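You operate a simulated robot arm through the tools that you are given. There is no shell and no other tool.

You are at the controls of a simulated robot arm. One attempt, no reset.

TASK
Slide the white card under the teal clip, clip it down and colour the card's middle green.
Fine: open the clip first; crayon from the plain block, back in its hole after. A coat counts when it lies all over at full strength: go over it till it gets no stronger.

Only the result counts: the job must be done as asked and must still hold three seconds after the hand-in. Knocking over, shifting, dropping, spilling or breaking anything else fails it.

THE ROBOT
A 7-joint arm with a fingered hand, fixed in place. Base frame: the origin is on the floor under the middle of its stand, x ahead of it, y to its left, z up; the work surface is at about z = 740. Readings come in mm, rad, newtons and seconds.
With the tool pointing down near the work surface it reaches from about 300 to 700 mm from the base axis. Its first joint turns from -2.897 to 2.897 rad. Payload 4 kg.
Tool frame: the origin (TCP) lies between the finger pads and is the grasp point; the fingertips stand 26 mm ahead of it; z points along the fingers, y is the line along which they close. The gripper opens to 156 mm; its body begins 73 mm behind the TCP. The gripper is a hand of 4 fingers: y runs from the thumb to the fingers, the wrist lies at [0, 0, -239] in the tool frame, and closing takes about 1.5 s.
Orientation is that of the tool frame in the base frame, as a unit quaternion [x, y, z, w]. With the fingers straight down and closing along the base's y, the tool's x points along the base's -x, its y along +y and its z along -z.

THE INTERFACE
- The arm moves only by the tool drive_tool. Its argument "series" is a list of rows, each an object (a shift or turn left out is 0, a gripper value left out holds the last) with "claw": the opening, from 0 (shut) to 1 (fully open); "translation": the shift along the tool's x, y, z in mm, a list of three; "dr": the turn, a rotation vector about the tool's x, y, z in rad, a list of three. In form: [{"claw": claw, "translation": [x, y, z], "dr": [rx, ry, rz]}, ...]. A call has 1 to 20 rows; each row shifts and turns the commanded pose from where the row before left it, along the tool's axes as they then stand. A row lasts 0.2 s, in which the tool goes at most 50 mm and 0.15 rad; a call with a longer step from one row to the next is refused whole, and so is a gripper value outside its range. A pose out of reach is approached as far as the arm can. The call stops where the force on the tool passes 40 N (or 10 N more than at its start, if that is more) or the arm is blocked; 0.2 s more then pass. The fingers move at their own pace (about 72 mm/s each) and stop on an object; they squeeze with about 25 N. The grip force told is the motor's: it shows also when the fingers shut on nothing. Time passes only in rows, and 0.2 s behind the last, so rows that do not move let the fingers close. It gives the time, the measured TCP pose, the force on the tool (base axes), the opening and the grip force at its end, in the units of the frame above (readings bear some noise), with the torque about the TCP (base axes, N m) and any sound that the robot's microphone picked up.
- Cameras (640 x 400 px; columns grow to the right, rows downward): "scene" is fixed at [49.6, -501.5, 1523.8]; the picture's right is [0.92, -0.40, 0.00], its down [-0.19, -0.44, -0.87] and it looks along [0.35, 0.80, -0.49] (base axes); focal length 342 px, centre (320, 200). "wrist" rides on the gripper at [58, -58, -91] in the tool frame; the picture's right is [0.71, 0.71, 0.00], its down [-0.53, 0.53, -0.67] and it looks along [-0.47, 0.47, 0.74] (tool axes); focal length 265 px, centre (320, 200). There is no depth. A picture from a camera that has moved, and an enlarged one, comes with that camera's place and axes in the base frame and with its lens.
- get_image(camera): a new picture of that camera. It takes no simulated time.
- hand_shape(shape): the hand has 4 fingers and takes this shape, open, in about a second: jaw (thumb against the fingers, like two jaws); tri (thumb and two fingers); tip (a fingertip pinch); poke (one finger out to press); point (the index stretched); flat (the hand flat); cup (the hand cupped); fist (a fist). The gripper value then closes the fingers along that shape, each until it touches; the sizes above hold for jaw. It gives what a move gives, with no picture.
- close_up(camera, box): a new picture of the part [left, top, right, bottom] of that camera's present view, enlarged. It takes no simulated time.
- job_done(): hands the job in; it is judged then, once.

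Places have to be worked out from the pictures, the camera data and where the tool is seen. Open the gripper and draw the arm clear of the work before you hand the job in, unless the task says otherwise.

The tools are called after "Request:" by a JSON object that holds its "op" and its "data". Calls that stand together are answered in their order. drive_tool: Moves the arm, as the interface text tells. Its arguments: {"type":"object","properties":{"series":{"type":"array","items":{"type":"object","properties":{"claw":{"type":"number"},"translation":{"type":"array","items":{"type":"number"}},"dr":{"type":"array","items":{"type":"number"}}}}}},"required":["series"]} The other tools are called the same way: hand_shape (shape) gives the hand a shape; get_image (camera) takes a picture; close_up (camera, box) takes an enlarged picture of a part of a camera's view; job_done () hands the job in.

At the start:

```text
t: 0.0
eef_pos: [434.7, 257.0, 1058.9]
ee_rot: [0.0, 1.0, 0.0, 0.001]
force: [0.3, -0.1, -0.3]
wrist_torque: [0.0, 0.0, 0.0]
gripper_width: 155.8
gripper_force: 0.1
shape: jaw
```

scene: 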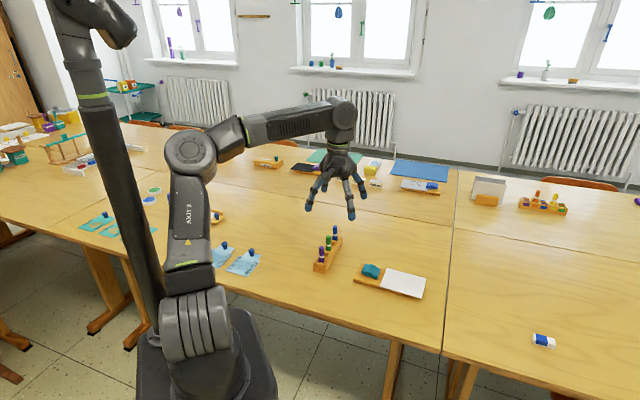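
wrist: 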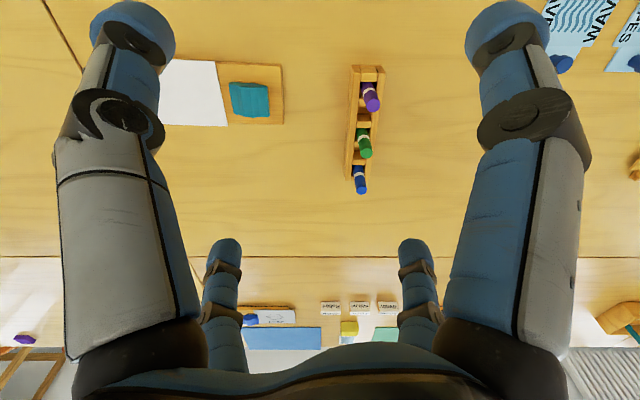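

I start by looking closely at the clip, the card, and the crayon block before moving anything.

Request:
{"op": "close_up", "data": {"camera": "scene", "box": [340, 240, 440, 310]}}

Request:
{"op": "close_up", "data": {"camera": "scene", "box": [295, 215, 365, 280]}}

Request:
{"op": "close_up", "data": {"camera": "wrist", "box": [150, 40, 400, 200]}}

Request:
{"op": "close_up", "data": {"camera": "scene", "box": [240, 140, 460, 280]}}

```text
5.71 times, centred on (390, 275) of scene
camera zoom: at [49.6, -501.5, 1523.8], right [0.92, -0.4, 0.0], down [-0.19, -0.44, -0.87], along [0.35, 0.8, -0.49], focal length 1955 px, centre (-80, -229)
```

zoom: 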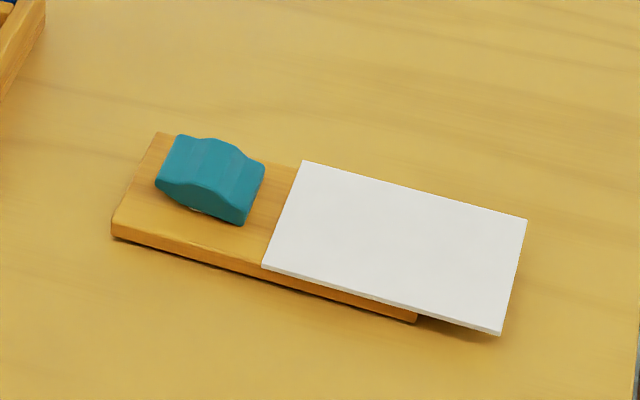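

```text
6.15 times, centred on (330, 248) of scene
camera zoom: at [49.6, -501.5, 1523.8], right [0.92, -0.4, 0.0], down [-0.19, -0.44, -0.87], along [0.35, 0.8, -0.49], focal length 2105 px, centre (258, -92)
```

zoom: 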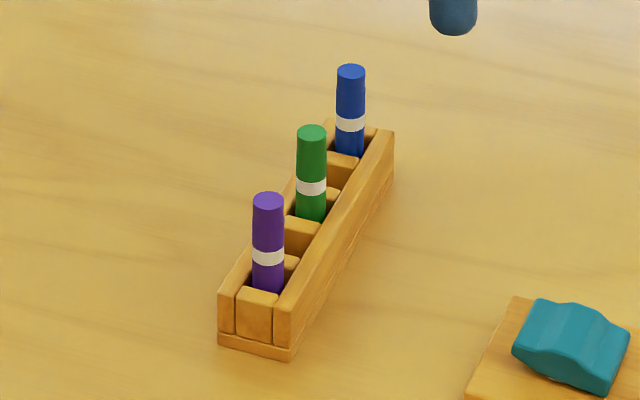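

```text
2.50 times, centred on (275, 120) of wrist
camera zoom: at [374.7, 200.0, 1150.4], right [-0.71, 0.71, 0.0], down [0.52, 0.53, 0.67], along [0.47, 0.47, -0.74], focal length 664 px, centre (432, 400)
```

zoom: 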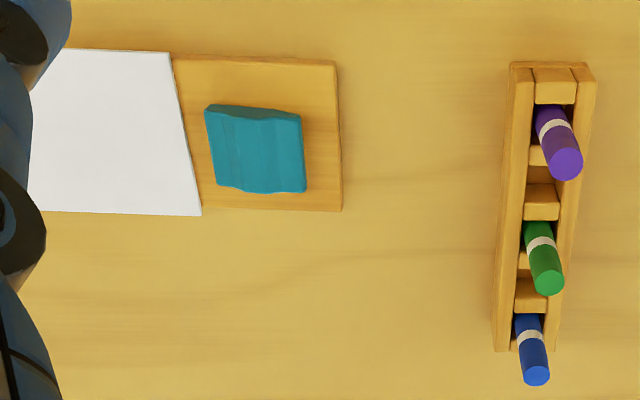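

```text
2.86 times, centred on (350, 210) of scene
camera zoom: at [49.6, -501.5, 1523.8], right [0.92, -0.4, 0.0], down [-0.19, -0.44, -0.87], along [0.35, 0.8, -0.49], focal length 978 px, centre (234, 171)
```

zoom: 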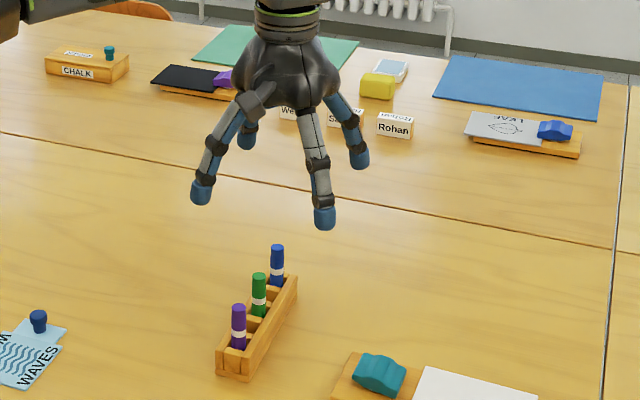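

The card measures about 130 x 96 mm and lies diagonally on the board, with the clip near (550, 228). I zoom in on the clip and on the similar clipped boards at the back to see how the mechanism works.

Request:
{"op": "close_up", "data": {"camera": "scene", "box": [355, 255, 395, 280]}}

Request:
{"op": "close_up", "data": {"camera": "scene", "box": [395, 170, 445, 200]}}

Request:
{"op": "close_up", "data": {"camera": "scene", "box": [285, 150, 385, 200]}}

Request:
{"op": "close_up", "data": {"camera": "wrist", "box": [220, 70, 300, 130]}}

Request:
{"op": "close_up", "data": {"camera": "scene", "box": [60, 180, 280, 290]}}

```text
16.00 times, centred on (375, 268) of scene
camera zoom: at [49.6, -501.5, 1523.8], right [0.92, -0.4, 0.0], down [-0.19, -0.44, -0.87], along [0.35, 0.8, -0.49], focal length 5474 px, centre (-560, -880)
```

zoom: 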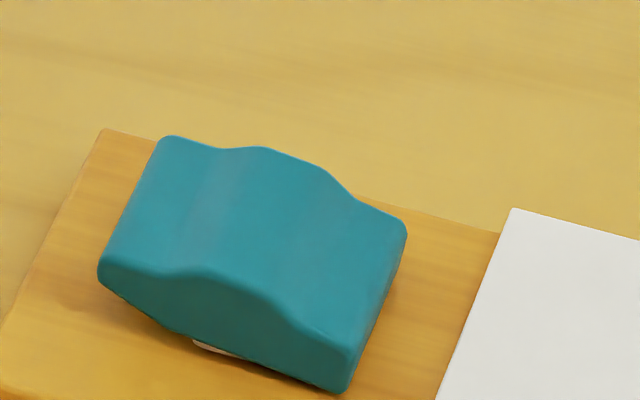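

```text
12.80 times, centred on (420, 185) of scene
camera zoom: at [49.6, -501.5, 1523.8], right [0.92, -0.4, 0.0], down [-0.19, -0.44, -0.87], along [0.35, 0.8, -0.49], focal length 4379 px, centre (-960, 392)
```

zoom: 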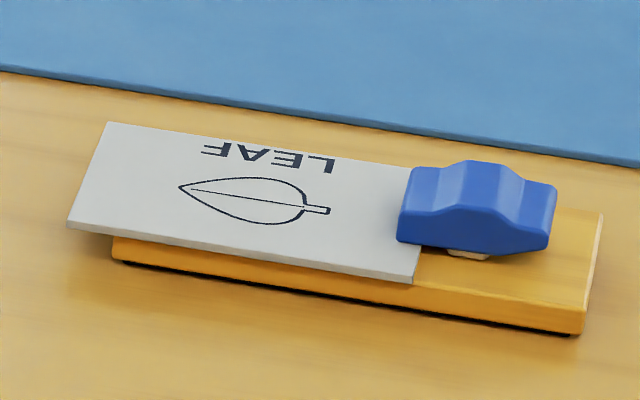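

```text
6.40 times, centred on (335, 175) of scene
camera zoom: at [49.6, -501.5, 1523.8], right [0.92, -0.4, 0.0], down [-0.19, -0.44, -0.87], along [0.35, 0.8, -0.49], focal length 2190 px, centre (224, 360)
```

zoom: 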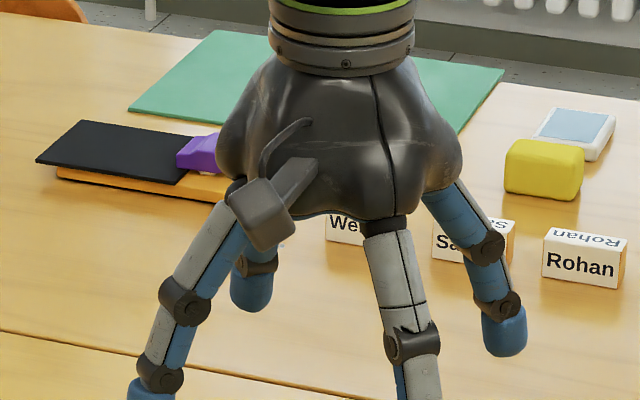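

```text
6.67 times, centred on (260, 100) of wrist
camera zoom: at [374.7, 200.0, 1150.4], right [-0.71, 0.71, 0.0], down [0.52, 0.53, 0.67], along [0.47, 0.47, -0.74], focal length 1769 px, centre (720, 867)
```

zoom: 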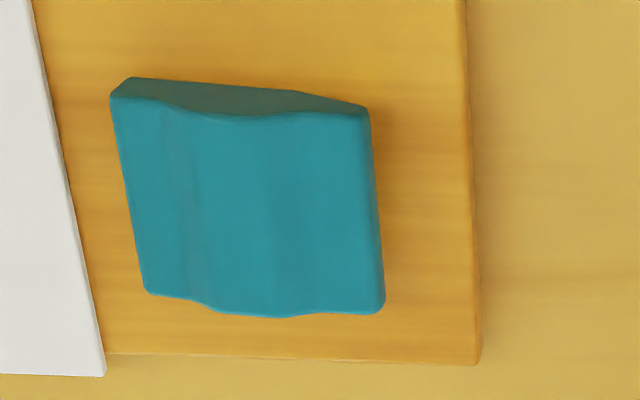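

```text
2.91 times, centred on (170, 235) of scene
camera zoom: at [49.6, -501.5, 1523.8], right [0.92, -0.4, 0.0], down [-0.19, -0.44, -0.87], along [0.35, 0.8, -0.49], focal length 995 px, centre (756, 98)
```

zoom: 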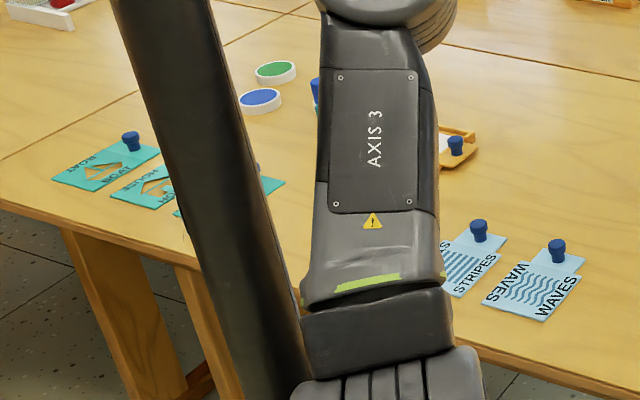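

The clip is a rocker on a small pivot: its card-side jaw is down and its tail is up near (533, 252, 769). The green crayon's top is at about (471, 392, 822). I'll try the hand shapes in free air first to learn where the fingertips go.

Request:
{"op": "drive_tool", "data": {"series": [{"claw": 0}, {"claw": 0}, {"claw": 0}, {"claw": 0}, {"claw": 0}, {"claw": 0}, {"claw": 0}, {"claw": 0}]}}

Request:
{"op": "get_image", "data": {"camera": "wrist"}}

Request:
{"op": "close_up", "data": {"camera": "scene", "box": [280, 140, 400, 230]}}

```text
t: 1.8
eef_pos: [433.6, 257.9, 1059.5]
ee_rot: [0.0, 1.0, 0.0, 0.001]
force: [0.0, 0.0, 0.4]
wrist_torque: [-0.04, -0.02, 0.02]
gripper_width: 0.0
gripper_force: 25.0
shape: jaw
```

```text
taken
camera wrist: at [374.7, 200.0, 1150.4], right [-0.71, 0.71, 0.0], down [0.52, 0.53, 0.67], along [0.47, 0.47, -0.74], focal length 265 px, centre (320, 200)
```

wrist: 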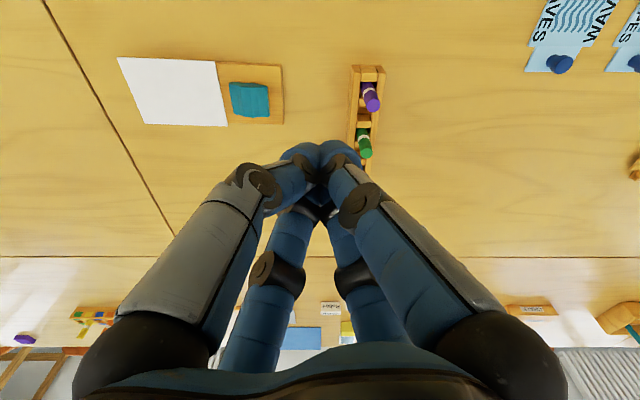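

```text
4.44 times, centred on (340, 185) of scene
camera zoom: at [49.6, -501.5, 1523.8], right [0.92, -0.4, 0.0], down [-0.19, -0.44, -0.87], along [0.35, 0.8, -0.49], focal length 1520 px, centre (231, 267)
```

zoom: 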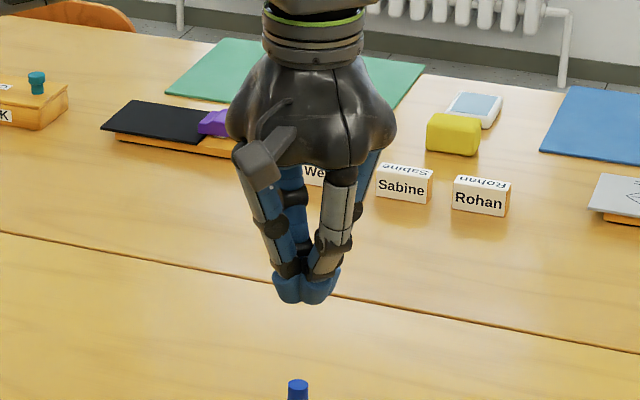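

Closed jaw makes a compact four-finger bundle. Now I look at the "poke" and "tip" shapes.

Request:
{"op": "hand_shape", "data": {"shape": "poke"}}

Request:
{"op": "close_up", "data": {"camera": "scene", "box": [280, 140, 400, 230]}}

Request:
{"op": "get_image", "data": {"camera": "wrist"}}

Request:
{"op": "hand_shape", "data": {"shape": "tip"}}

Request:
{"op": "close_up", "data": {"camera": "scene", "box": [280, 140, 400, 230]}}

Request:
{"op": "get_image", "data": {"camera": "wrist"}}

```text
t: 2.7
eef_pos: [434.5, 256.7, 1059.6]
ee_rot: [0.0, 1.0, 0.0, 0.002]
force: [-0.9, -0.2, -0.2]
wrist_torque: [0.01, 0.02, -0.04]
gripper_width: 0.0
gripper_force: 0.1
shape: poke
```

```text
4.44 times, centred on (340, 185) of scene
camera zoom: at [49.6, -501.5, 1523.8], right [0.92, -0.4, 0.0], down [-0.19, -0.44, -0.87], along [0.35, 0.8, -0.49], focal length 1520 px, centre (231, 267)
```

zoom: 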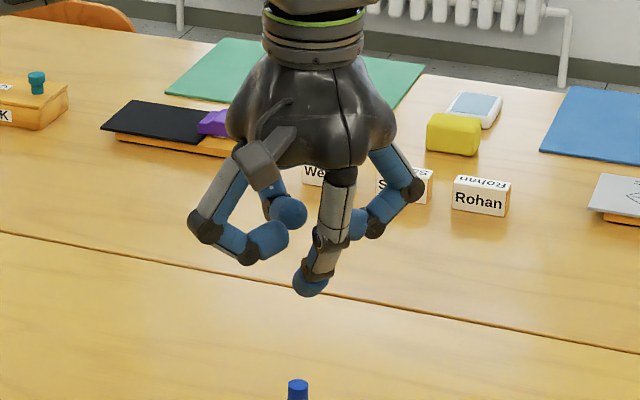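

```text
taken
camera wrist: at [374.7, 200.0, 1150.4], right [-0.71, 0.71, 0.0], down [0.52, 0.53, 0.67], along [0.47, 0.47, -0.74], focal length 265 px, centre (320, 200)
```

wrist: 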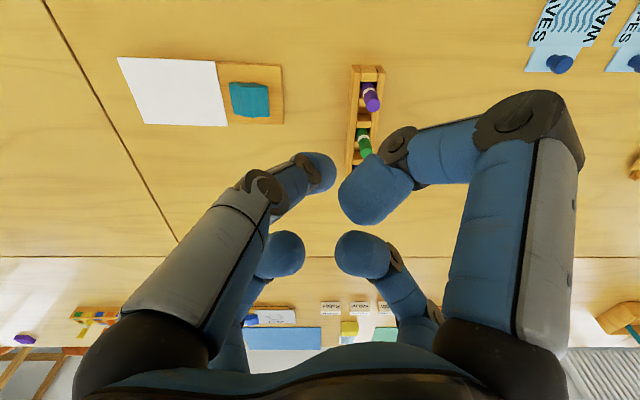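

```text
t: 3.6
eef_pos: [434.6, 257.2, 1059.6]
ee_rot: [0.0, 1.0, 0.0, 0.001]
force: [-0.7, -0.4, -0.1]
wrist_torque: [-0.02, 0.0, -0.02]
gripper_width: 155.8
gripper_force: 0.0
shape: tip
```

```text
4.44 times, centred on (340, 185) of scene
camera zoom: at [49.6, -501.5, 1523.8], right [0.92, -0.4, 0.0], down [-0.19, -0.44, -0.87], along [0.35, 0.8, -0.49], focal length 1520 px, centre (231, 267)
```

zoom: 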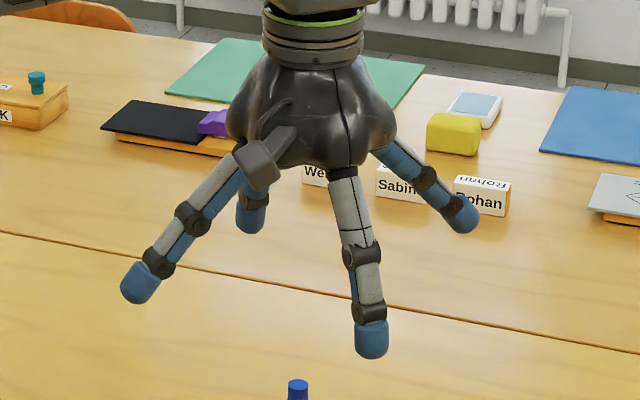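

```text
taken
camera wrist: at [374.7, 200.0, 1150.4], right [-0.71, 0.71, 0.0], down [0.52, 0.53, 0.67], along [0.47, 0.47, -0.74], focal length 265 px, centre (320, 200)
```

wrist: 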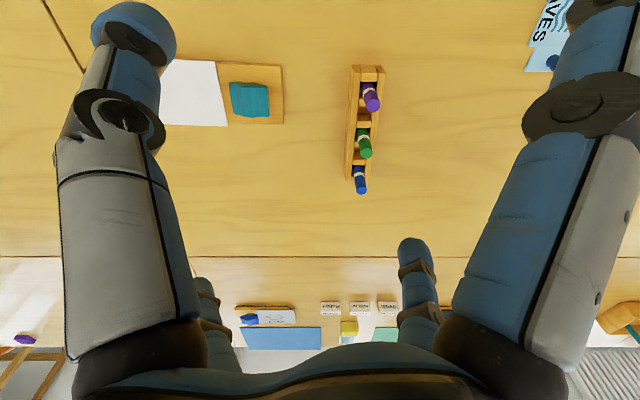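

"Poke" puts one fingertip on the tool axis about 30 mm ahead of the TCP, which suits pressing the clip. I switch to poke and move above the clip's tail at about (533, 252), staying well above it.

Request:
{"op": "hand_shape", "data": {"shape": "poke"}}

Request:
{"op": "drive_tool", "data": {"series": [{"translation": [-16, -1, 40]}, {"translation": [-16, -1, 40]}, {"translation": [-16, -1, 40]}, {"translation": [-16, -1, 40]}, {"translation": [-17, -1, 40]}, {"translation": [-17, 0, 19]}]}}

Request:
{"op": "get_image", "data": {"camera": "wrist"}}

Request:
{"op": "close_up", "data": {"camera": "scene", "box": [330, 220, 430, 290]}}

```text
t: 4.5
eef_pos: [433.8, 257.7, 1058.9]
ee_rot: [0.001, 1.0, 0.0, 0.0]
force: [0.1, 0.8, 0.3]
wrist_torque: [0.0, 0.01, 0.0]
gripper_width: 0.0
gripper_force: 0.1
shape: poke
```

```text
t: 5.9
eef_pos: [533.1, 253.3, 840.0]
ee_rot: [0.0, 1.0, 0.0, 0.001]
force: [0.3, -0.5, 0.9]
wrist_torque: [0.01, 0.01, 0.0]
gripper_width: 0.1
gripper_force: 0.1
shape: poke
```

```text
taken
camera wrist: at [473.8, 194.9, 931.7], right [-0.71, 0.71, 0.0], down [0.52, 0.53, 0.67], along [0.47, 0.47, -0.74], focal length 265 px, centre (320, 200)
```

wrist: 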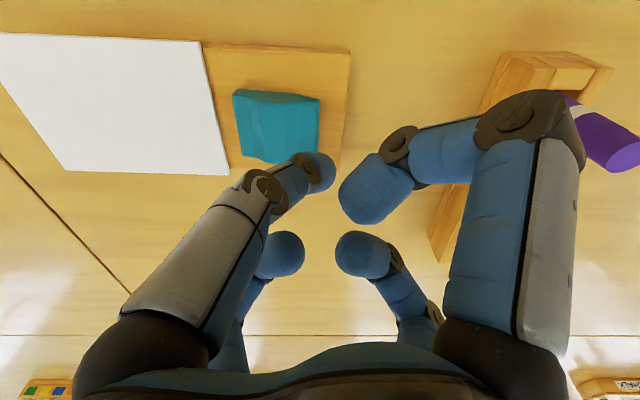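

```text
5.71 times, centred on (380, 255) of scene
camera zoom: at [49.6, -501.5, 1523.8], right [0.92, -0.4, 0.0], down [-0.19, -0.44, -0.87], along [0.35, 0.8, -0.49], focal length 1955 px, centre (-23, -114)
```

zoom: 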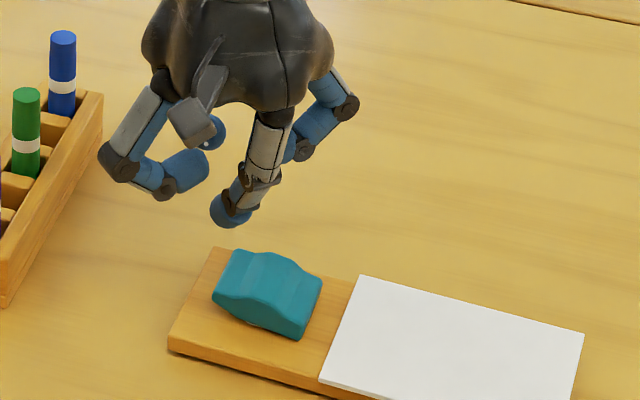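

The poke tip hangs just above the clip's tail. I shift slightly inward to (538, 247), descend to just above it, and then press down in small steps.

Request:
{"op": "drive_tool", "data": {"series": [{"translation": [-5, -6, 0]}, {"translation": [0, 0, 15]}, {"translation": [0, 0, 10]}, {"translation": [0, 0, 3]}, {"translation": [0, 0, 0]}]}}

Request:
{"op": "close_up", "data": {"camera": "scene", "box": [330, 220, 430, 290]}}

Request:
{"op": "close_up", "data": {"camera": "wrist", "box": [180, 20, 420, 220]}}

```text
t: 7.1
eef_pos: [538.0, 245.9, 813.1]
ee_rot: [0.0, 1.0, 0.0, 0.001]
force: [-0.6, -0.5, -0.1]
wrist_torque: [0.02, 0.04, 0.03]
gripper_width: 0.0
gripper_force: 0.0
shape: poke
```

```text
5.71 times, centred on (380, 255) of scene
camera zoom: at [49.6, -501.5, 1523.8], right [0.92, -0.4, 0.0], down [-0.19, -0.44, -0.87], along [0.35, 0.8, -0.49], focal length 1955 px, centre (-23, -114)
```

zoom: 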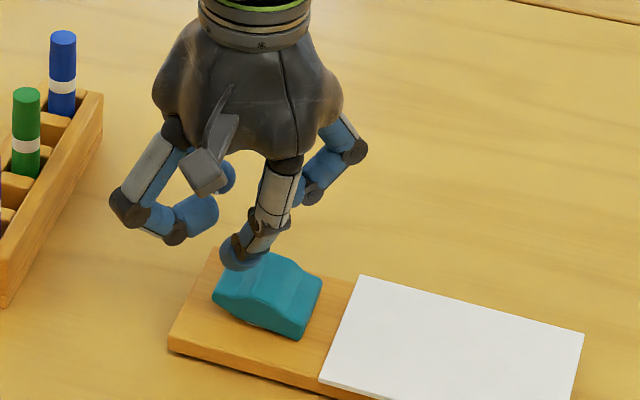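

```text
2.00 times, centred on (300, 120) of wrist
camera zoom: at [478.6, 188.9, 903.4], right [-0.71, 0.71, 0.0], down [0.52, 0.53, 0.67], along [0.47, 0.47, -0.74], focal length 531 px, centre (360, 360)
```

zoom: 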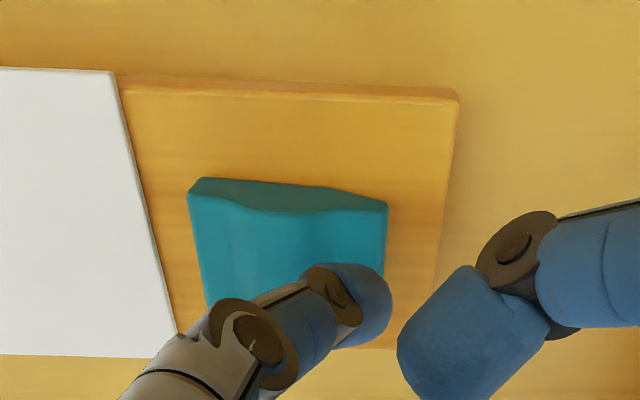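

The fingertip is centred about 9 mm inside the tail edge with no contact yet. I press down in 2 mm steps and watch the force and the sound.

Request:
{"op": "drive_tool", "data": {"series": [{"translation": [0, 0, 3]}, {"translation": [0, 0, 2]}, {"translation": [0, 0, 2]}, {"translation": [0, 0, 2]}, {"translation": [0, 0, 2]}]}}

```text
t: 8.3
eef_pos: [537.3, 247.0, 801.6]
ee_rot: [0.0, 1.0, 0.0, 0.001]
force: [-1.1, -0.1, 4.2]
wrist_torque: [-0.01, 0.02, 0.02]
gripper_width: 0.0
gripper_force: 0.1
shape: poke
```

Contact has begun at TCP z of about 802, with about 4 N. I keep pressing.

Request:
{"op": "drive_tool", "data": {"series": [{"translation": [0, 0, 2]}, {"translation": [0, 0, 2]}, {"translation": [0, 0, 2]}]}}

Request:
{"op": "close_up", "data": {"camera": "scene", "box": [330, 220, 430, 290]}}

```text
t: 9.1
eef_pos: [537.3, 246.8, 795.2]
ee_rot: [0.0, 1.0, 0.0, 0.0]
force: [-0.4, 0.2, 0.0]
wrist_torque: [-0.03, -0.01, -0.02]
gripper_width: 0.0
gripper_force: 0.1
shape: poke
```

```text
5.71 times, centred on (380, 255) of scene
camera zoom: at [49.6, -501.5, 1523.8], right [0.92, -0.4, 0.0], down [-0.19, -0.44, -0.87], along [0.35, 0.8, -0.49], focal length 1955 px, centre (-23, -114)
```

zoom: 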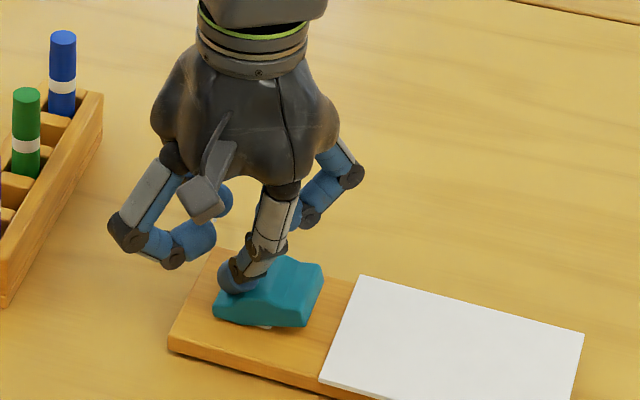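

The force has dropped to zero, and the rocker now sits tail-down with its card jaw raised. I lift off to check that it stays open.

Request:
{"op": "drive_tool", "data": {"series": [{"translation": [0, 0, -20]}, {"translation": [0, 0, -40]}, {"translation": [20, 0, -40]}, {"translation": [20, 0, -20]}]}}

Request:
{"op": "close_up", "data": {"camera": "scene", "box": [350, 245, 430, 300]}}

Request:
{"op": "get_image", "data": {"camera": "wrist"}}

```text
t: 10.1
eef_pos: [498.2, 245.4, 916.9]
ee_rot: [0.0, 1.0, 0.0, 0.001]
force: [-0.2, -0.4, -0.4]
wrist_torque: [-0.03, -0.01, 0.0]
gripper_width: 0.1
gripper_force: 0.0
shape: poke
```

```text
7.27 times, centred on (390, 272) of scene
camera zoom: at [49.6, -501.5, 1523.8], right [0.92, -0.4, 0.0], down [-0.19, -0.44, -0.87], along [0.35, 0.8, -0.49], focal length 2488 px, centre (-189, -327)
```

zoom: 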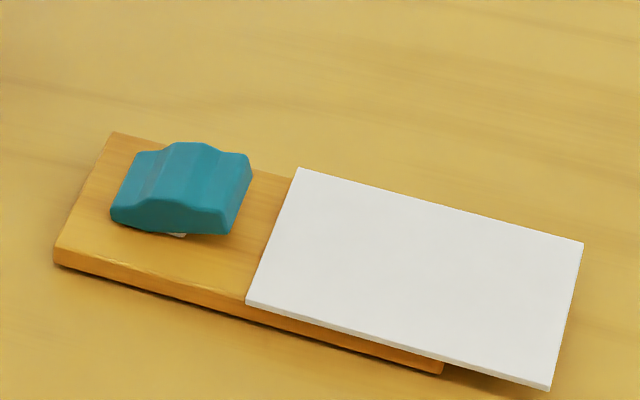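

```text
taken
camera wrist: at [439.1, 188.4, 1007.5], right [-0.71, 0.71, 0.0], down [0.53, 0.53, 0.67], along [0.47, 0.47, -0.74], focal length 265 px, centre (320, 200)
```

wrist: 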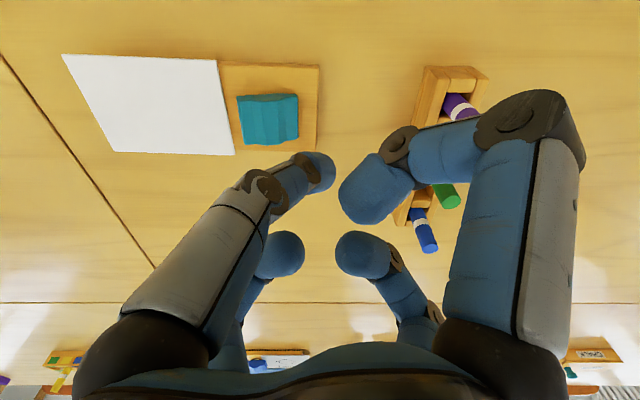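

The clip holds open with its front edge raised. Before pushing the card from its overhanging rear edge, I check the other shapes for one that gives a wide, two-point contact.

Request:
{"op": "hand_shape", "data": {"shape": "tri"}}

Request:
{"op": "close_up", "data": {"camera": "scene", "box": [310, 170, 420, 260]}}

Request:
{"op": "hand_shape", "data": {"shape": "fist"}}

Request:
{"op": "close_up", "data": {"camera": "scene", "box": [310, 170, 420, 260]}}

Request:
{"op": "hand_shape", "data": {"shape": "flat"}}

Request:
{"op": "close_up", "data": {"camera": "scene", "box": [310, 170, 420, 260]}}

Request:
{"op": "hand_shape", "data": {"shape": "point"}}

Request:
{"op": "close_up", "data": {"camera": "scene", "box": [310, 170, 420, 260]}}

```text
t: 11.0
eef_pos: [499.1, 245.1, 915.4]
ee_rot: [0.0, 1.0, 0.0, 0.001]
force: [-0.4, 0.2, -0.4]
wrist_torque: [-0.02, 0.02, 0.0]
gripper_width: 155.9
gripper_force: 0.1
shape: tri
```

```text
4.44 times, centred on (365, 215) of scene
camera zoom: at [49.6, -501.5, 1523.8], right [0.92, -0.4, 0.0], down [-0.19, -0.44, -0.87], along [0.35, 0.8, -0.49], focal length 1520 px, centre (120, 133)
```

zoom: 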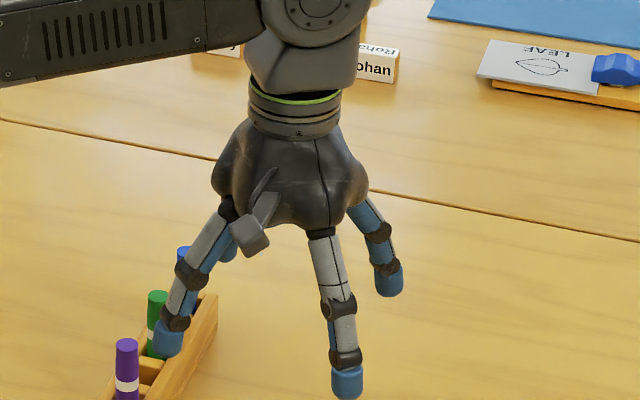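

```text
t: 11.9
eef_pos: [498.7, 246.4, 915.3]
ee_rot: [0.0, 1.0, 0.0, 0.001]
force: [-0.5, 1.3, -0.1]
wrist_torque: [-0.01, 0.0, 0.0]
gripper_width: 0.3
gripper_force: 0.1
shape: fist
```

```text
4.44 times, centred on (365, 215) of scene
camera zoom: at [49.6, -501.5, 1523.8], right [0.92, -0.4, 0.0], down [-0.19, -0.44, -0.87], along [0.35, 0.8, -0.49], focal length 1520 px, centre (120, 133)
```

zoom: 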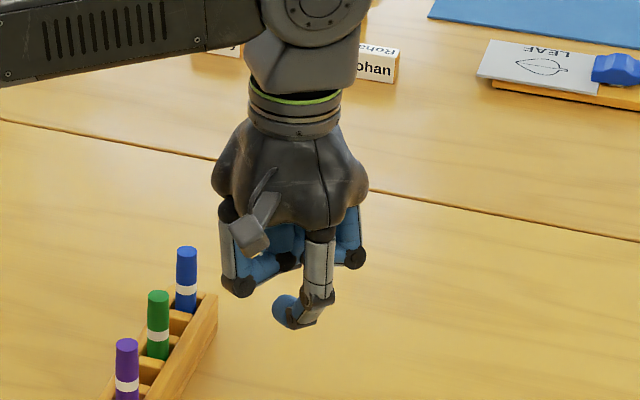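

```text
t: 12.8
eef_pos: [497.7, 245.7, 915.1]
ee_rot: [0.0, 1.0, 0.0, 0.0]
force: [0.1, 0.6, 0.3]
wrist_torque: [-0.01, -0.02, -0.01]
gripper_width: 150.3
gripper_force: 0.0
shape: flat
```

```text
4.44 times, centred on (365, 215) of scene
camera zoom: at [49.6, -501.5, 1523.8], right [0.92, -0.4, 0.0], down [-0.19, -0.44, -0.87], along [0.35, 0.8, -0.49], focal length 1520 px, centre (120, 133)
```

zoom: 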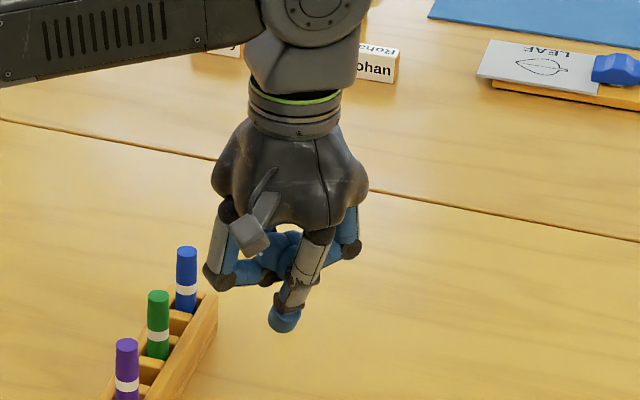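

```text
t: 13.7
eef_pos: [498.3, 246.6, 915.2]
ee_rot: [0.0, 1.0, 0.0, 0.001]
force: [-0.1, 0.3, -0.3]
wrist_torque: [0.0, 0.04, -0.02]
gripper_width: 150.3
gripper_force: 0.0
shape: point
```

```text
4.44 times, centred on (365, 215) of scene
camera zoom: at [49.6, -501.5, 1523.8], right [0.92, -0.4, 0.0], down [-0.19, -0.44, -0.87], along [0.35, 0.8, -0.49], focal length 1520 px, centre (120, 133)
```

zoom: 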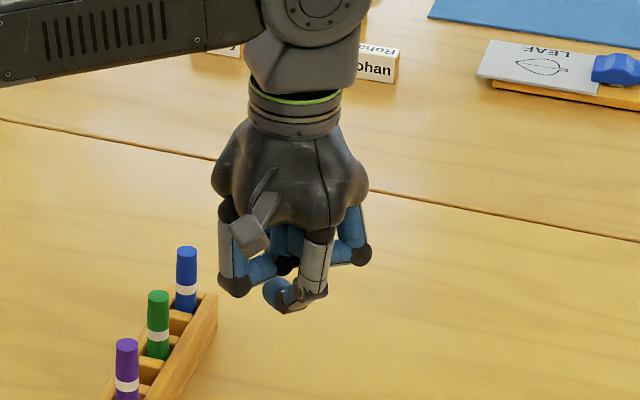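

A closed jaw bundle in the current orientation presents two fingertips parallel to the card's rear edge, so it pushes steadily. I close the jaw while moving high over to a point behind the rear edge, about (690, 89).

Request:
{"op": "hand_shape", "data": {"shape": "jaw"}}

Request:
{"op": "drive_tool", "data": {"series": [{"claw": 0}, {"claw": 0}, {"claw": 0}, {"claw": 0}, {"translation": [-32, -26, 0]}, {"translation": [-32, -26, 0]}, {"translation": [-32, -26, 0]}, {"translation": [-32, -26, 0]}, {"translation": [-32, -26, 0]}, {"translation": [-32, -27, 0]}, {"translation": [0, 0, 40]}, {"translation": [0, 0, 30]}, {"translation": [0, 0, 0]}]}}

Request:
{"op": "get_image", "data": {"camera": "wrist"}}

Request:
{"op": "close_up", "data": {"camera": "scene", "box": [350, 220, 470, 310]}}

```text
t: 14.6
eef_pos: [498.0, 246.0, 915.3]
ee_rot: [0.0, 1.0, 0.001, 0.002]
force: [-0.6, 0.0, 0.1]
wrist_torque: [0.02, 0.02, 0.02]
gripper_width: 155.7
gripper_force: 0.1
shape: jaw
```

```text
t: 17.4
eef_pos: [689.2, 89.8, 845.3]
ee_rot: [-0.002, 1.0, 0.0, 0.002]
force: [-0.2, -0.4, 0.7]
wrist_torque: [0.01, 0.02, -0.02]
gripper_width: 0.1
gripper_force: 25.4
shape: jaw
```

```text
taken
camera wrist: at [630.4, 32.2, 937.2], right [-0.71, 0.71, 0.0], down [0.52, 0.53, 0.67], along [0.47, 0.47, -0.74], focal length 265 px, centre (320, 200)
```

wrist: 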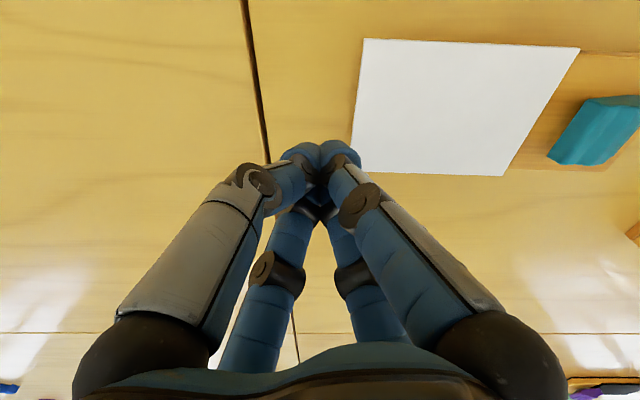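

```text
4.44 times, centred on (410, 265) of scene
camera zoom: at [49.6, -501.5, 1523.8], right [0.92, -0.4, 0.0], down [-0.19, -0.44, -0.87], along [0.35, 0.8, -0.49], focal length 1520 px, centre (-80, -89)
```

zoom: 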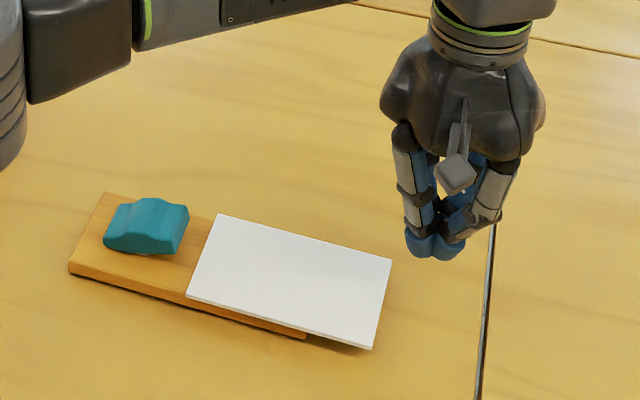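

The arm reaches this spot, with the fingertips about 6 mm behind the card's rear edge and lined up with its axis. The card axis lies about 2° off the 45° line, so I yaw by 0.033 rad and descend to just above the table.

Request:
{"op": "drive_tool", "data": {"series": [{"dr": [0, 0, 0.033]}, {"translation": [0, 0, 30]}, {"translation": [0, 0, 20]}, {"translation": [0, 0, 8]}, {"translation": [0, 0, 4]}, {"translation": [0, 0, 3]}, {"translation": [0, 0, 0]}]}}

Request:
{"op": "get_image", "data": {"camera": "wrist"}}

Request:
{"op": "close_up", "data": {"camera": "scene", "box": [350, 220, 470, 310]}}

```text
t: 19.0
eef_pos: [690.0, 90.1, 781.1]
ee_rot: [0.015, 1.0, 0.0, 0.001]
force: [0.0, -0.4, -0.2]
wrist_torque: [0.0, 0.01, -0.04]
gripper_width: 0.1
gripper_force: 25.2
shape: jaw
```

```text
taken
camera wrist: at [628.0, 34.7, 871.9], right [-0.68, 0.73, 0.0], down [0.54, 0.51, 0.67], along [0.49, 0.46, -0.74], focal length 265 px, centre (320, 200)
```

wrist: 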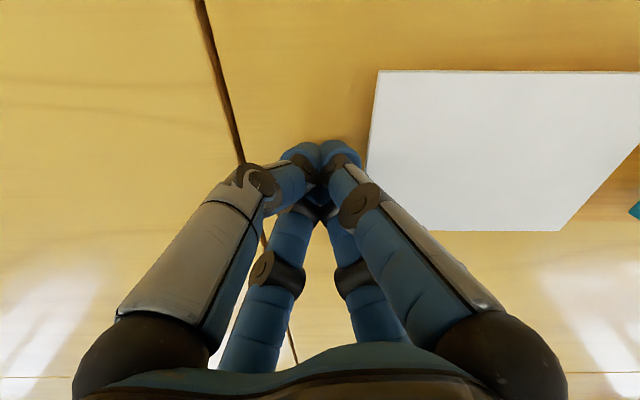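

```text
4.44 times, centred on (410, 265) of scene
camera zoom: at [49.6, -501.5, 1523.8], right [0.92, -0.4, 0.0], down [-0.19, -0.44, -0.87], along [0.35, 0.8, -0.49], focal length 1520 px, centre (-80, -89)
```

zoom: 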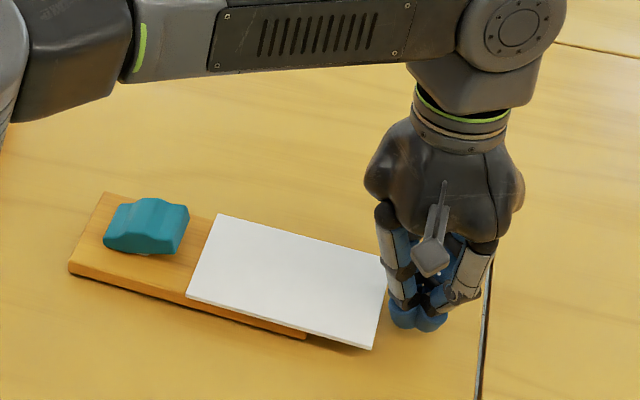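

The fingers are clear of the card. I lower a few more millimetres so the widest part of the fingertips meets the card edge, checking for any table contact.

Request:
{"op": "drive_tool", "data": {"series": [{"translation": [0, 0, 2]}, {"translation": [0, 0, 2]}, {"translation": [0, 0, 1]}, {"translation": [0, 0, 0]}]}}

Request:
{"op": "close_up", "data": {"camera": "scene", "box": [400, 260, 450, 300]}}

```text
t: 20.0
eef_pos: [690.4, 89.6, 774.6]
ee_rot: [0.017, 1.0, -0.001, 0.0]
force: [0.4, -0.2, -0.1]
wrist_torque: [0.05, 0.0, 0.0]
gripper_width: 0.0
gripper_force: 25.0
shape: jaw
```

```text
10.00 times, centred on (425, 280) of scene
camera zoom: at [49.6, -501.5, 1523.8], right [0.92, -0.4, 0.0], down [-0.19, -0.44, -0.87], along [0.35, 0.8, -0.49], focal length 3421 px, centre (-730, -600)
```

zoom: 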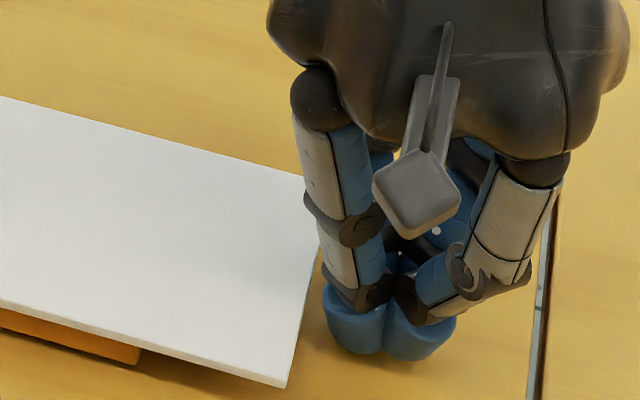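

There is no table contact and the tips sit just behind the card edge. I push along the card's axis in small steps, 15 mm first, and then check.

Request:
{"op": "drive_tool", "data": {"series": [{"translation": [1.77, 1.77, 0]}, {"translation": [1.77, 1.77, 0]}, {"translation": [1.77, 1.77, 0]}, {"translation": [1.77, 1.77, 0]}, {"translation": [1.77, 1.77, 0]}, {"translation": [1.77, 1.77, 0]}, {"translation": [0, 0, 0]}]}}

Request:
{"op": "close_up", "data": {"camera": "scene", "box": [350, 230, 450, 300]}}

Request:
{"op": "get_image", "data": {"camera": "wrist"}}

```text
t: 21.6
eef_pos: [679.5, 102.4, 775.0]
ee_rot: [0.016, 1.0, 0.0, 0.0]
force: [-0.6, 0.4, -0.8]
wrist_torque: [0.02, 0.02, -0.01]
gripper_width: 0.1
gripper_force: 25.2
shape: jaw
```

```text
5.71 times, centred on (400, 265) of scene
camera zoom: at [49.6, -501.5, 1523.8], right [0.92, -0.4, 0.0], down [-0.19, -0.44, -0.87], along [0.35, 0.8, -0.49], focal length 1955 px, centre (-137, -171)
```

zoom: 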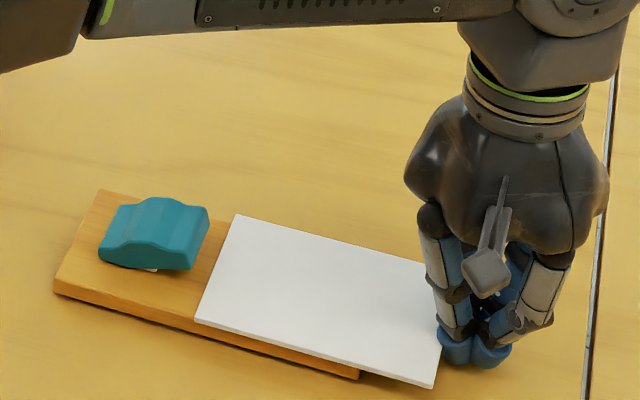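

```text
taken
camera wrist: at [618.7, 45.7, 866.4], right [-0.68, 0.73, 0.0], down [0.54, 0.51, 0.67], along [0.49, 0.46, -0.74], focal length 265 px, centre (320, 200)
```

wrist: 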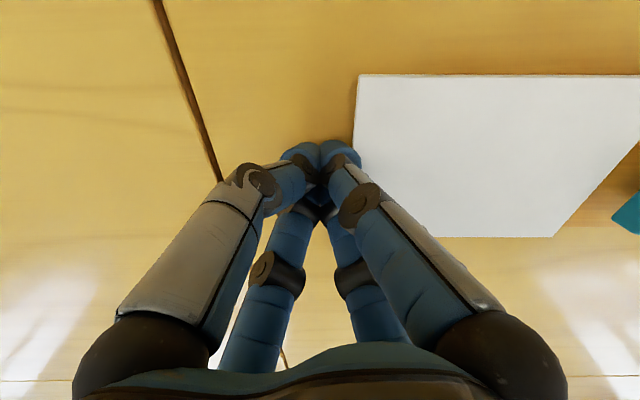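

The card has slid about 8 mm straight towards the clip with hardly any force. I continue with 12 mm more.

Request:
{"op": "drive_tool", "data": {"series": [{"translation": [1.77, 1.77, 0]}, {"translation": [1.77, 1.77, 0]}, {"translation": [1.77, 1.77, 0]}, {"translation": [1.77, 1.77, 0]}, {"translation": [1.41, 1.41, 0]}, {"translation": [0, 0, 0]}]}}

Request:
{"op": "close_up", "data": {"camera": "scene", "box": [350, 245, 420, 295]}}

Request:
{"op": "get_image", "data": {"camera": "wrist"}}

```text
t: 23.0
eef_pos: [670.4, 110.0, 776.3]
ee_rot: [0.016, 1.0, 0.0, 0.001]
force: [0.7, 0.3, 0.9]
wrist_torque: [-0.02, 0.02, 0.01]
gripper_width: 0.3
gripper_force: 24.8
shape: jaw
```

```text
8.00 times, centred on (385, 270) of scene
camera zoom: at [49.6, -501.5, 1523.8], right [0.92, -0.4, 0.0], down [-0.19, -0.44, -0.87], along [0.35, 0.8, -0.49], focal length 2737 px, centre (-200, -360)
```

zoom: 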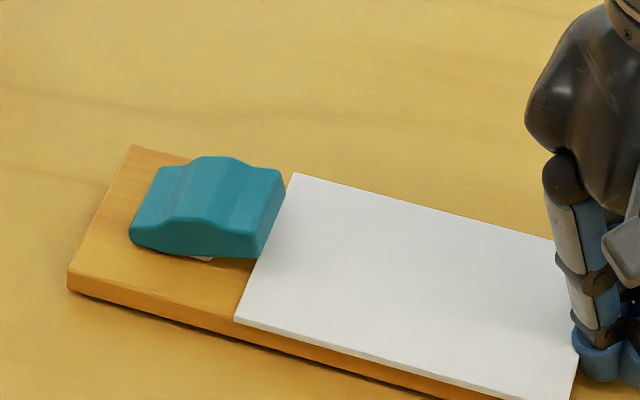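

```text
taken
camera wrist: at [610.1, 54.4, 866.9], right [-0.68, 0.73, 0.0], down [0.54, 0.51, 0.67], along [0.49, 0.46, -0.74], focal length 265 px, centre (320, 200)
```

wrist: 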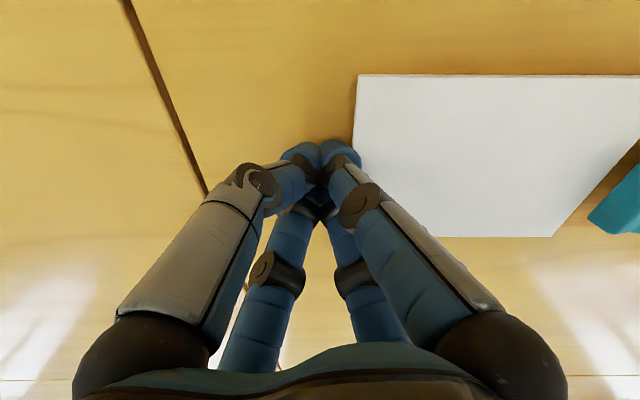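

The card's front edge is now about level with the clip's front lip and still straight. I push another 12 mm so it goes well under the jaw, short of the pivot.

Request:
{"op": "drive_tool", "data": {"series": [{"translation": [1.41, 1.41, 0]}, {"translation": [1.41, 1.41, 0]}, {"translation": [1.41, 1.41, 0]}, {"translation": [1.41, 1.41, 0]}, {"translation": [1.41, 1.41, 0]}, {"translation": [1.41, 1.41, 0]}, {"translation": [0, 0, 0]}]}}

Request:
{"op": "close_up", "data": {"camera": "scene", "box": [350, 245, 420, 295]}}

```text
t: 24.6
eef_pos: [662.2, 117.8, 775.6]
ee_rot: [0.018, 1.0, 0.0, 0.001]
force: [0.6, 0.1, -0.6]
wrist_torque: [-0.01, 0.0, -0.01]
gripper_width: 0.2
gripper_force: 25.6
shape: jaw
```

```text
8.00 times, centred on (385, 270) of scene
camera zoom: at [49.6, -501.5, 1523.8], right [0.92, -0.4, 0.0], down [-0.19, -0.44, -0.87], along [0.35, 0.8, -0.49], focal length 2737 px, centre (-200, -360)
```

zoom: 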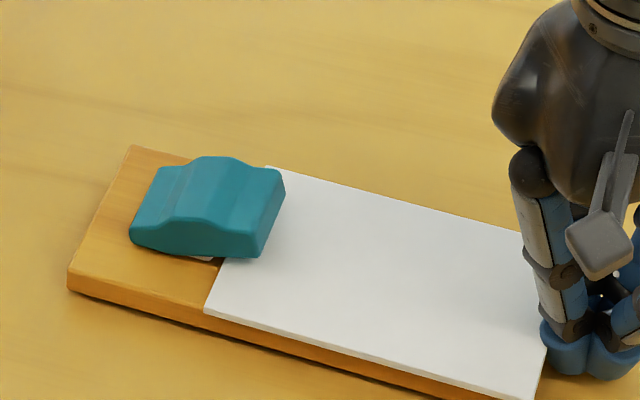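

The card is now about 11 mm under the raised jaw, just short of the pivot, and the board hasn't moved. I back off from the edge, lift, and reshape the hand to poke for pressing the clip's front.

Request:
{"op": "drive_tool", "data": {"series": [{"translation": [-5, -5, 0]}, {"translation": [-5, -5, 0]}, {"translation": [0, 0, -40]}, {"translation": [0, 0, -45]}, {"translation": [0, 0, -15]}]}}

Request:
{"op": "hand_shape", "data": {"shape": "poke"}}

Request:
{"op": "get_image", "data": {"camera": "wrist"}}

Request:
{"op": "close_up", "data": {"camera": "scene", "box": [350, 240, 440, 300]}}

```text
t: 25.8
eef_pos: [674.5, 109.0, 875.9]
ee_rot: [0.017, 1.0, 0.001, 0.001]
force: [0.4, -0.9, -0.8]
wrist_torque: [-0.01, 0.0, 0.0]
gripper_width: 0.0
gripper_force: 24.3
shape: jaw
```

```text
t: 26.7
eef_pos: [674.1, 108.9, 874.8]
ee_rot: [0.015, 1.0, -0.001, 0.001]
force: [-0.2, 0.7, 0.7]
wrist_torque: [-0.02, -0.01, 0.02]
gripper_width: 0.2
gripper_force: 0.0
shape: poke
```

```text
taken
camera wrist: at [612.4, 53.4, 966.5], right [-0.68, 0.73, 0.0], down [0.54, 0.51, 0.67], along [0.49, 0.46, -0.74], focal length 265 px, centre (320, 200)
```

wrist: 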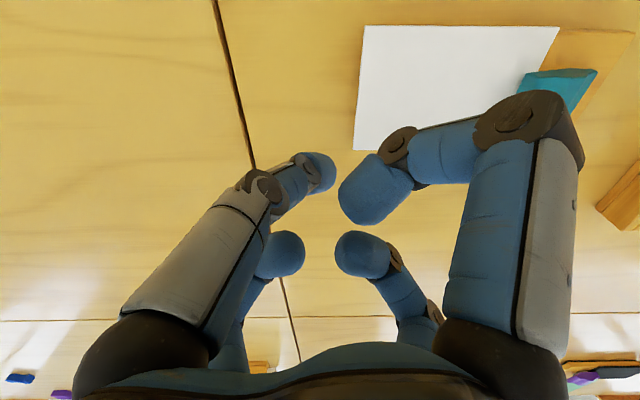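

```text
6.67 times, centred on (395, 270) of scene
camera zoom: at [49.6, -501.5, 1523.8], right [0.92, -0.4, 0.0], down [-0.19, -0.44, -0.87], along [0.35, 0.8, -0.49], focal length 2281 px, centre (-180, -267)
```

zoom: 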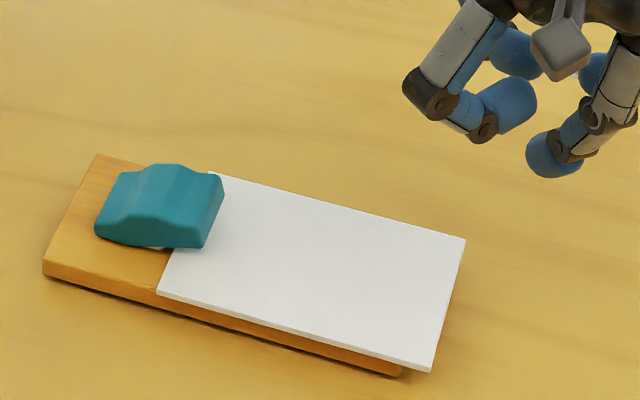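

The card is 12–13 mm under the jaw and square, with its centre near (608, 176). Next I move the poke tip above the clip's raised front at about (567, 220).

Request:
{"op": "drive_tool", "data": {"series": [{"translation": [27.7, 26.9, 0]}, {"translation": [27.7, 26.9, 0]}, {"translation": [27.6, 26.8, 0]}, {"translation": [27.6, 26.8, 0]}, {"translation": [0, 0, 30]}, {"translation": [0, 0, 20]}, {"translation": [0, 0, 6]}, {"translation": [0, 0, 0]}]}}

Request:
{"op": "close_up", "data": {"camera": "wrist", "box": [180, 20, 420, 220]}}

Request:
{"op": "close_up", "data": {"camera": "scene", "box": [340, 230, 430, 290]}}

```text
t: 28.5
eef_pos: [566.6, 219.1, 820.4]
ee_rot: [0.016, 1.0, 0.0, 0.001]
force: [-0.8, 0.3, -0.2]
wrist_torque: [0.0, 0.0, 0.0]
gripper_width: 0.2
gripper_force: 0.1
shape: poke
```

```text
2.00 times, centred on (300, 120) of wrist
camera zoom: at [505.2, 164.0, 910.3], right [-0.68, 0.73, 0.0], down [0.54, 0.51, 0.67], along [0.49, 0.46, -0.74], focal length 531 px, centre (360, 360)
```

zoom: 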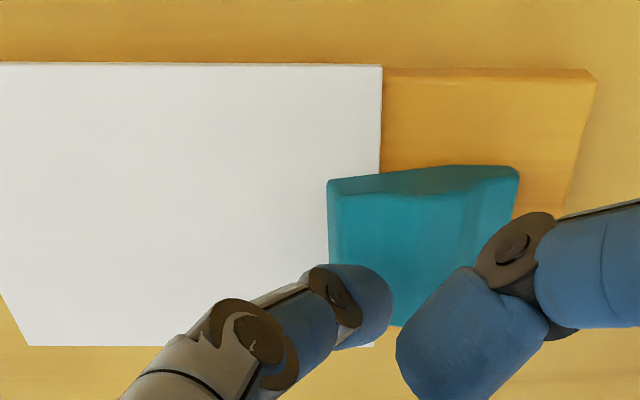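

```text
6.67 times, centred on (385, 260) of scene
camera zoom: at [49.6, -501.5, 1523.8], right [0.92, -0.4, 0.0], down [-0.19, -0.44, -0.87], along [0.35, 0.8, -0.49], focal length 2281 px, centre (-113, -200)
```

zoom: 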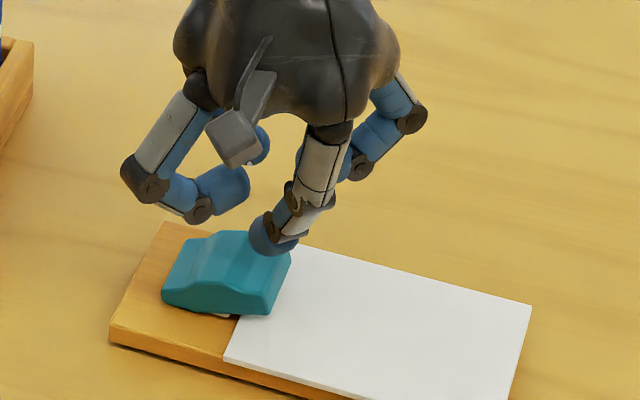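

The tip is over the clip's front, about 7–8 mm inside its edge and centred. I press down in small steps until it snaps shut.

Request:
{"op": "drive_tool", "data": {"series": [{"translation": [0, 0, 5]}, {"translation": [0, 0, 5]}, {"translation": [0, 0, 3]}, {"translation": [0, 0, 2]}, {"translation": [0, 0, 2]}, {"translation": [0, 0, 2]}]}}

```text
t: 29.9
eef_pos: [564.4, 218.1, 799.7]
ee_rot: [0.015, 1.0, 0.001, 0.001]
force: [0.3, 0.9, -0.3]
wrist_torque: [0.01, 0.0, -0.01]
gripper_width: 0.0
gripper_force: 0.0
shape: poke
```

Request:
{"op": "close_up", "data": {"camera": "scene", "box": [340, 230, 430, 290]}}

Request:
{"op": "close_up", "data": {"camera": "wrist", "box": [180, 20, 420, 220]}}

```text
6.67 times, centred on (385, 260) of scene
camera zoom: at [49.6, -501.5, 1523.8], right [0.92, -0.4, 0.0], down [-0.19, -0.44, -0.87], along [0.35, 0.8, -0.49], focal length 2281 px, centre (-113, -200)
```

zoom: 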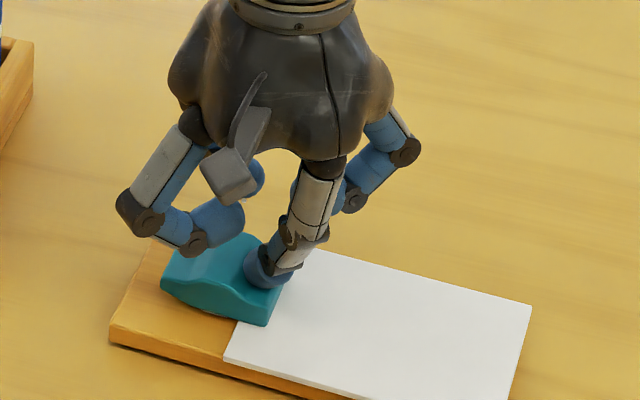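

```text
2.00 times, centred on (300, 120) of wrist
camera zoom: at [503.4, 163.1, 891.6], right [-0.68, 0.73, 0.0], down [0.54, 0.51, 0.67], along [0.49, 0.46, -0.74], focal length 531 px, centre (360, 360)
```

zoom: 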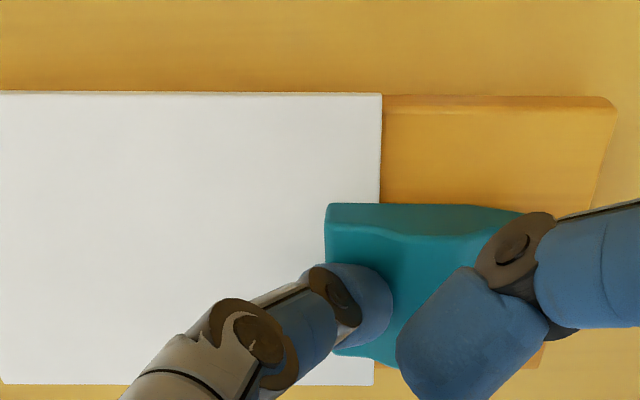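

The front is down. I press a little further to make sure it is fully clamped on the card, watching the force build.

Request:
{"op": "drive_tool", "data": {"series": [{"translation": [0, 0, 2]}, {"translation": [0, 0, 1.5]}, {"translation": [0, 0, 1.5]}, {"translation": [0, 0, 0]}]}}

```text
t: 30.9
eef_pos: [565.3, 216.3, 797.6]
ee_rot: [0.017, 1.0, -0.002, 0.003]
force: [-5.9, -10.8, 36.1]
wrist_torque: [-0.11, 0.27, 0.1]
gripper_width: 0.1
gripper_force: 0.1
shape: poke
```

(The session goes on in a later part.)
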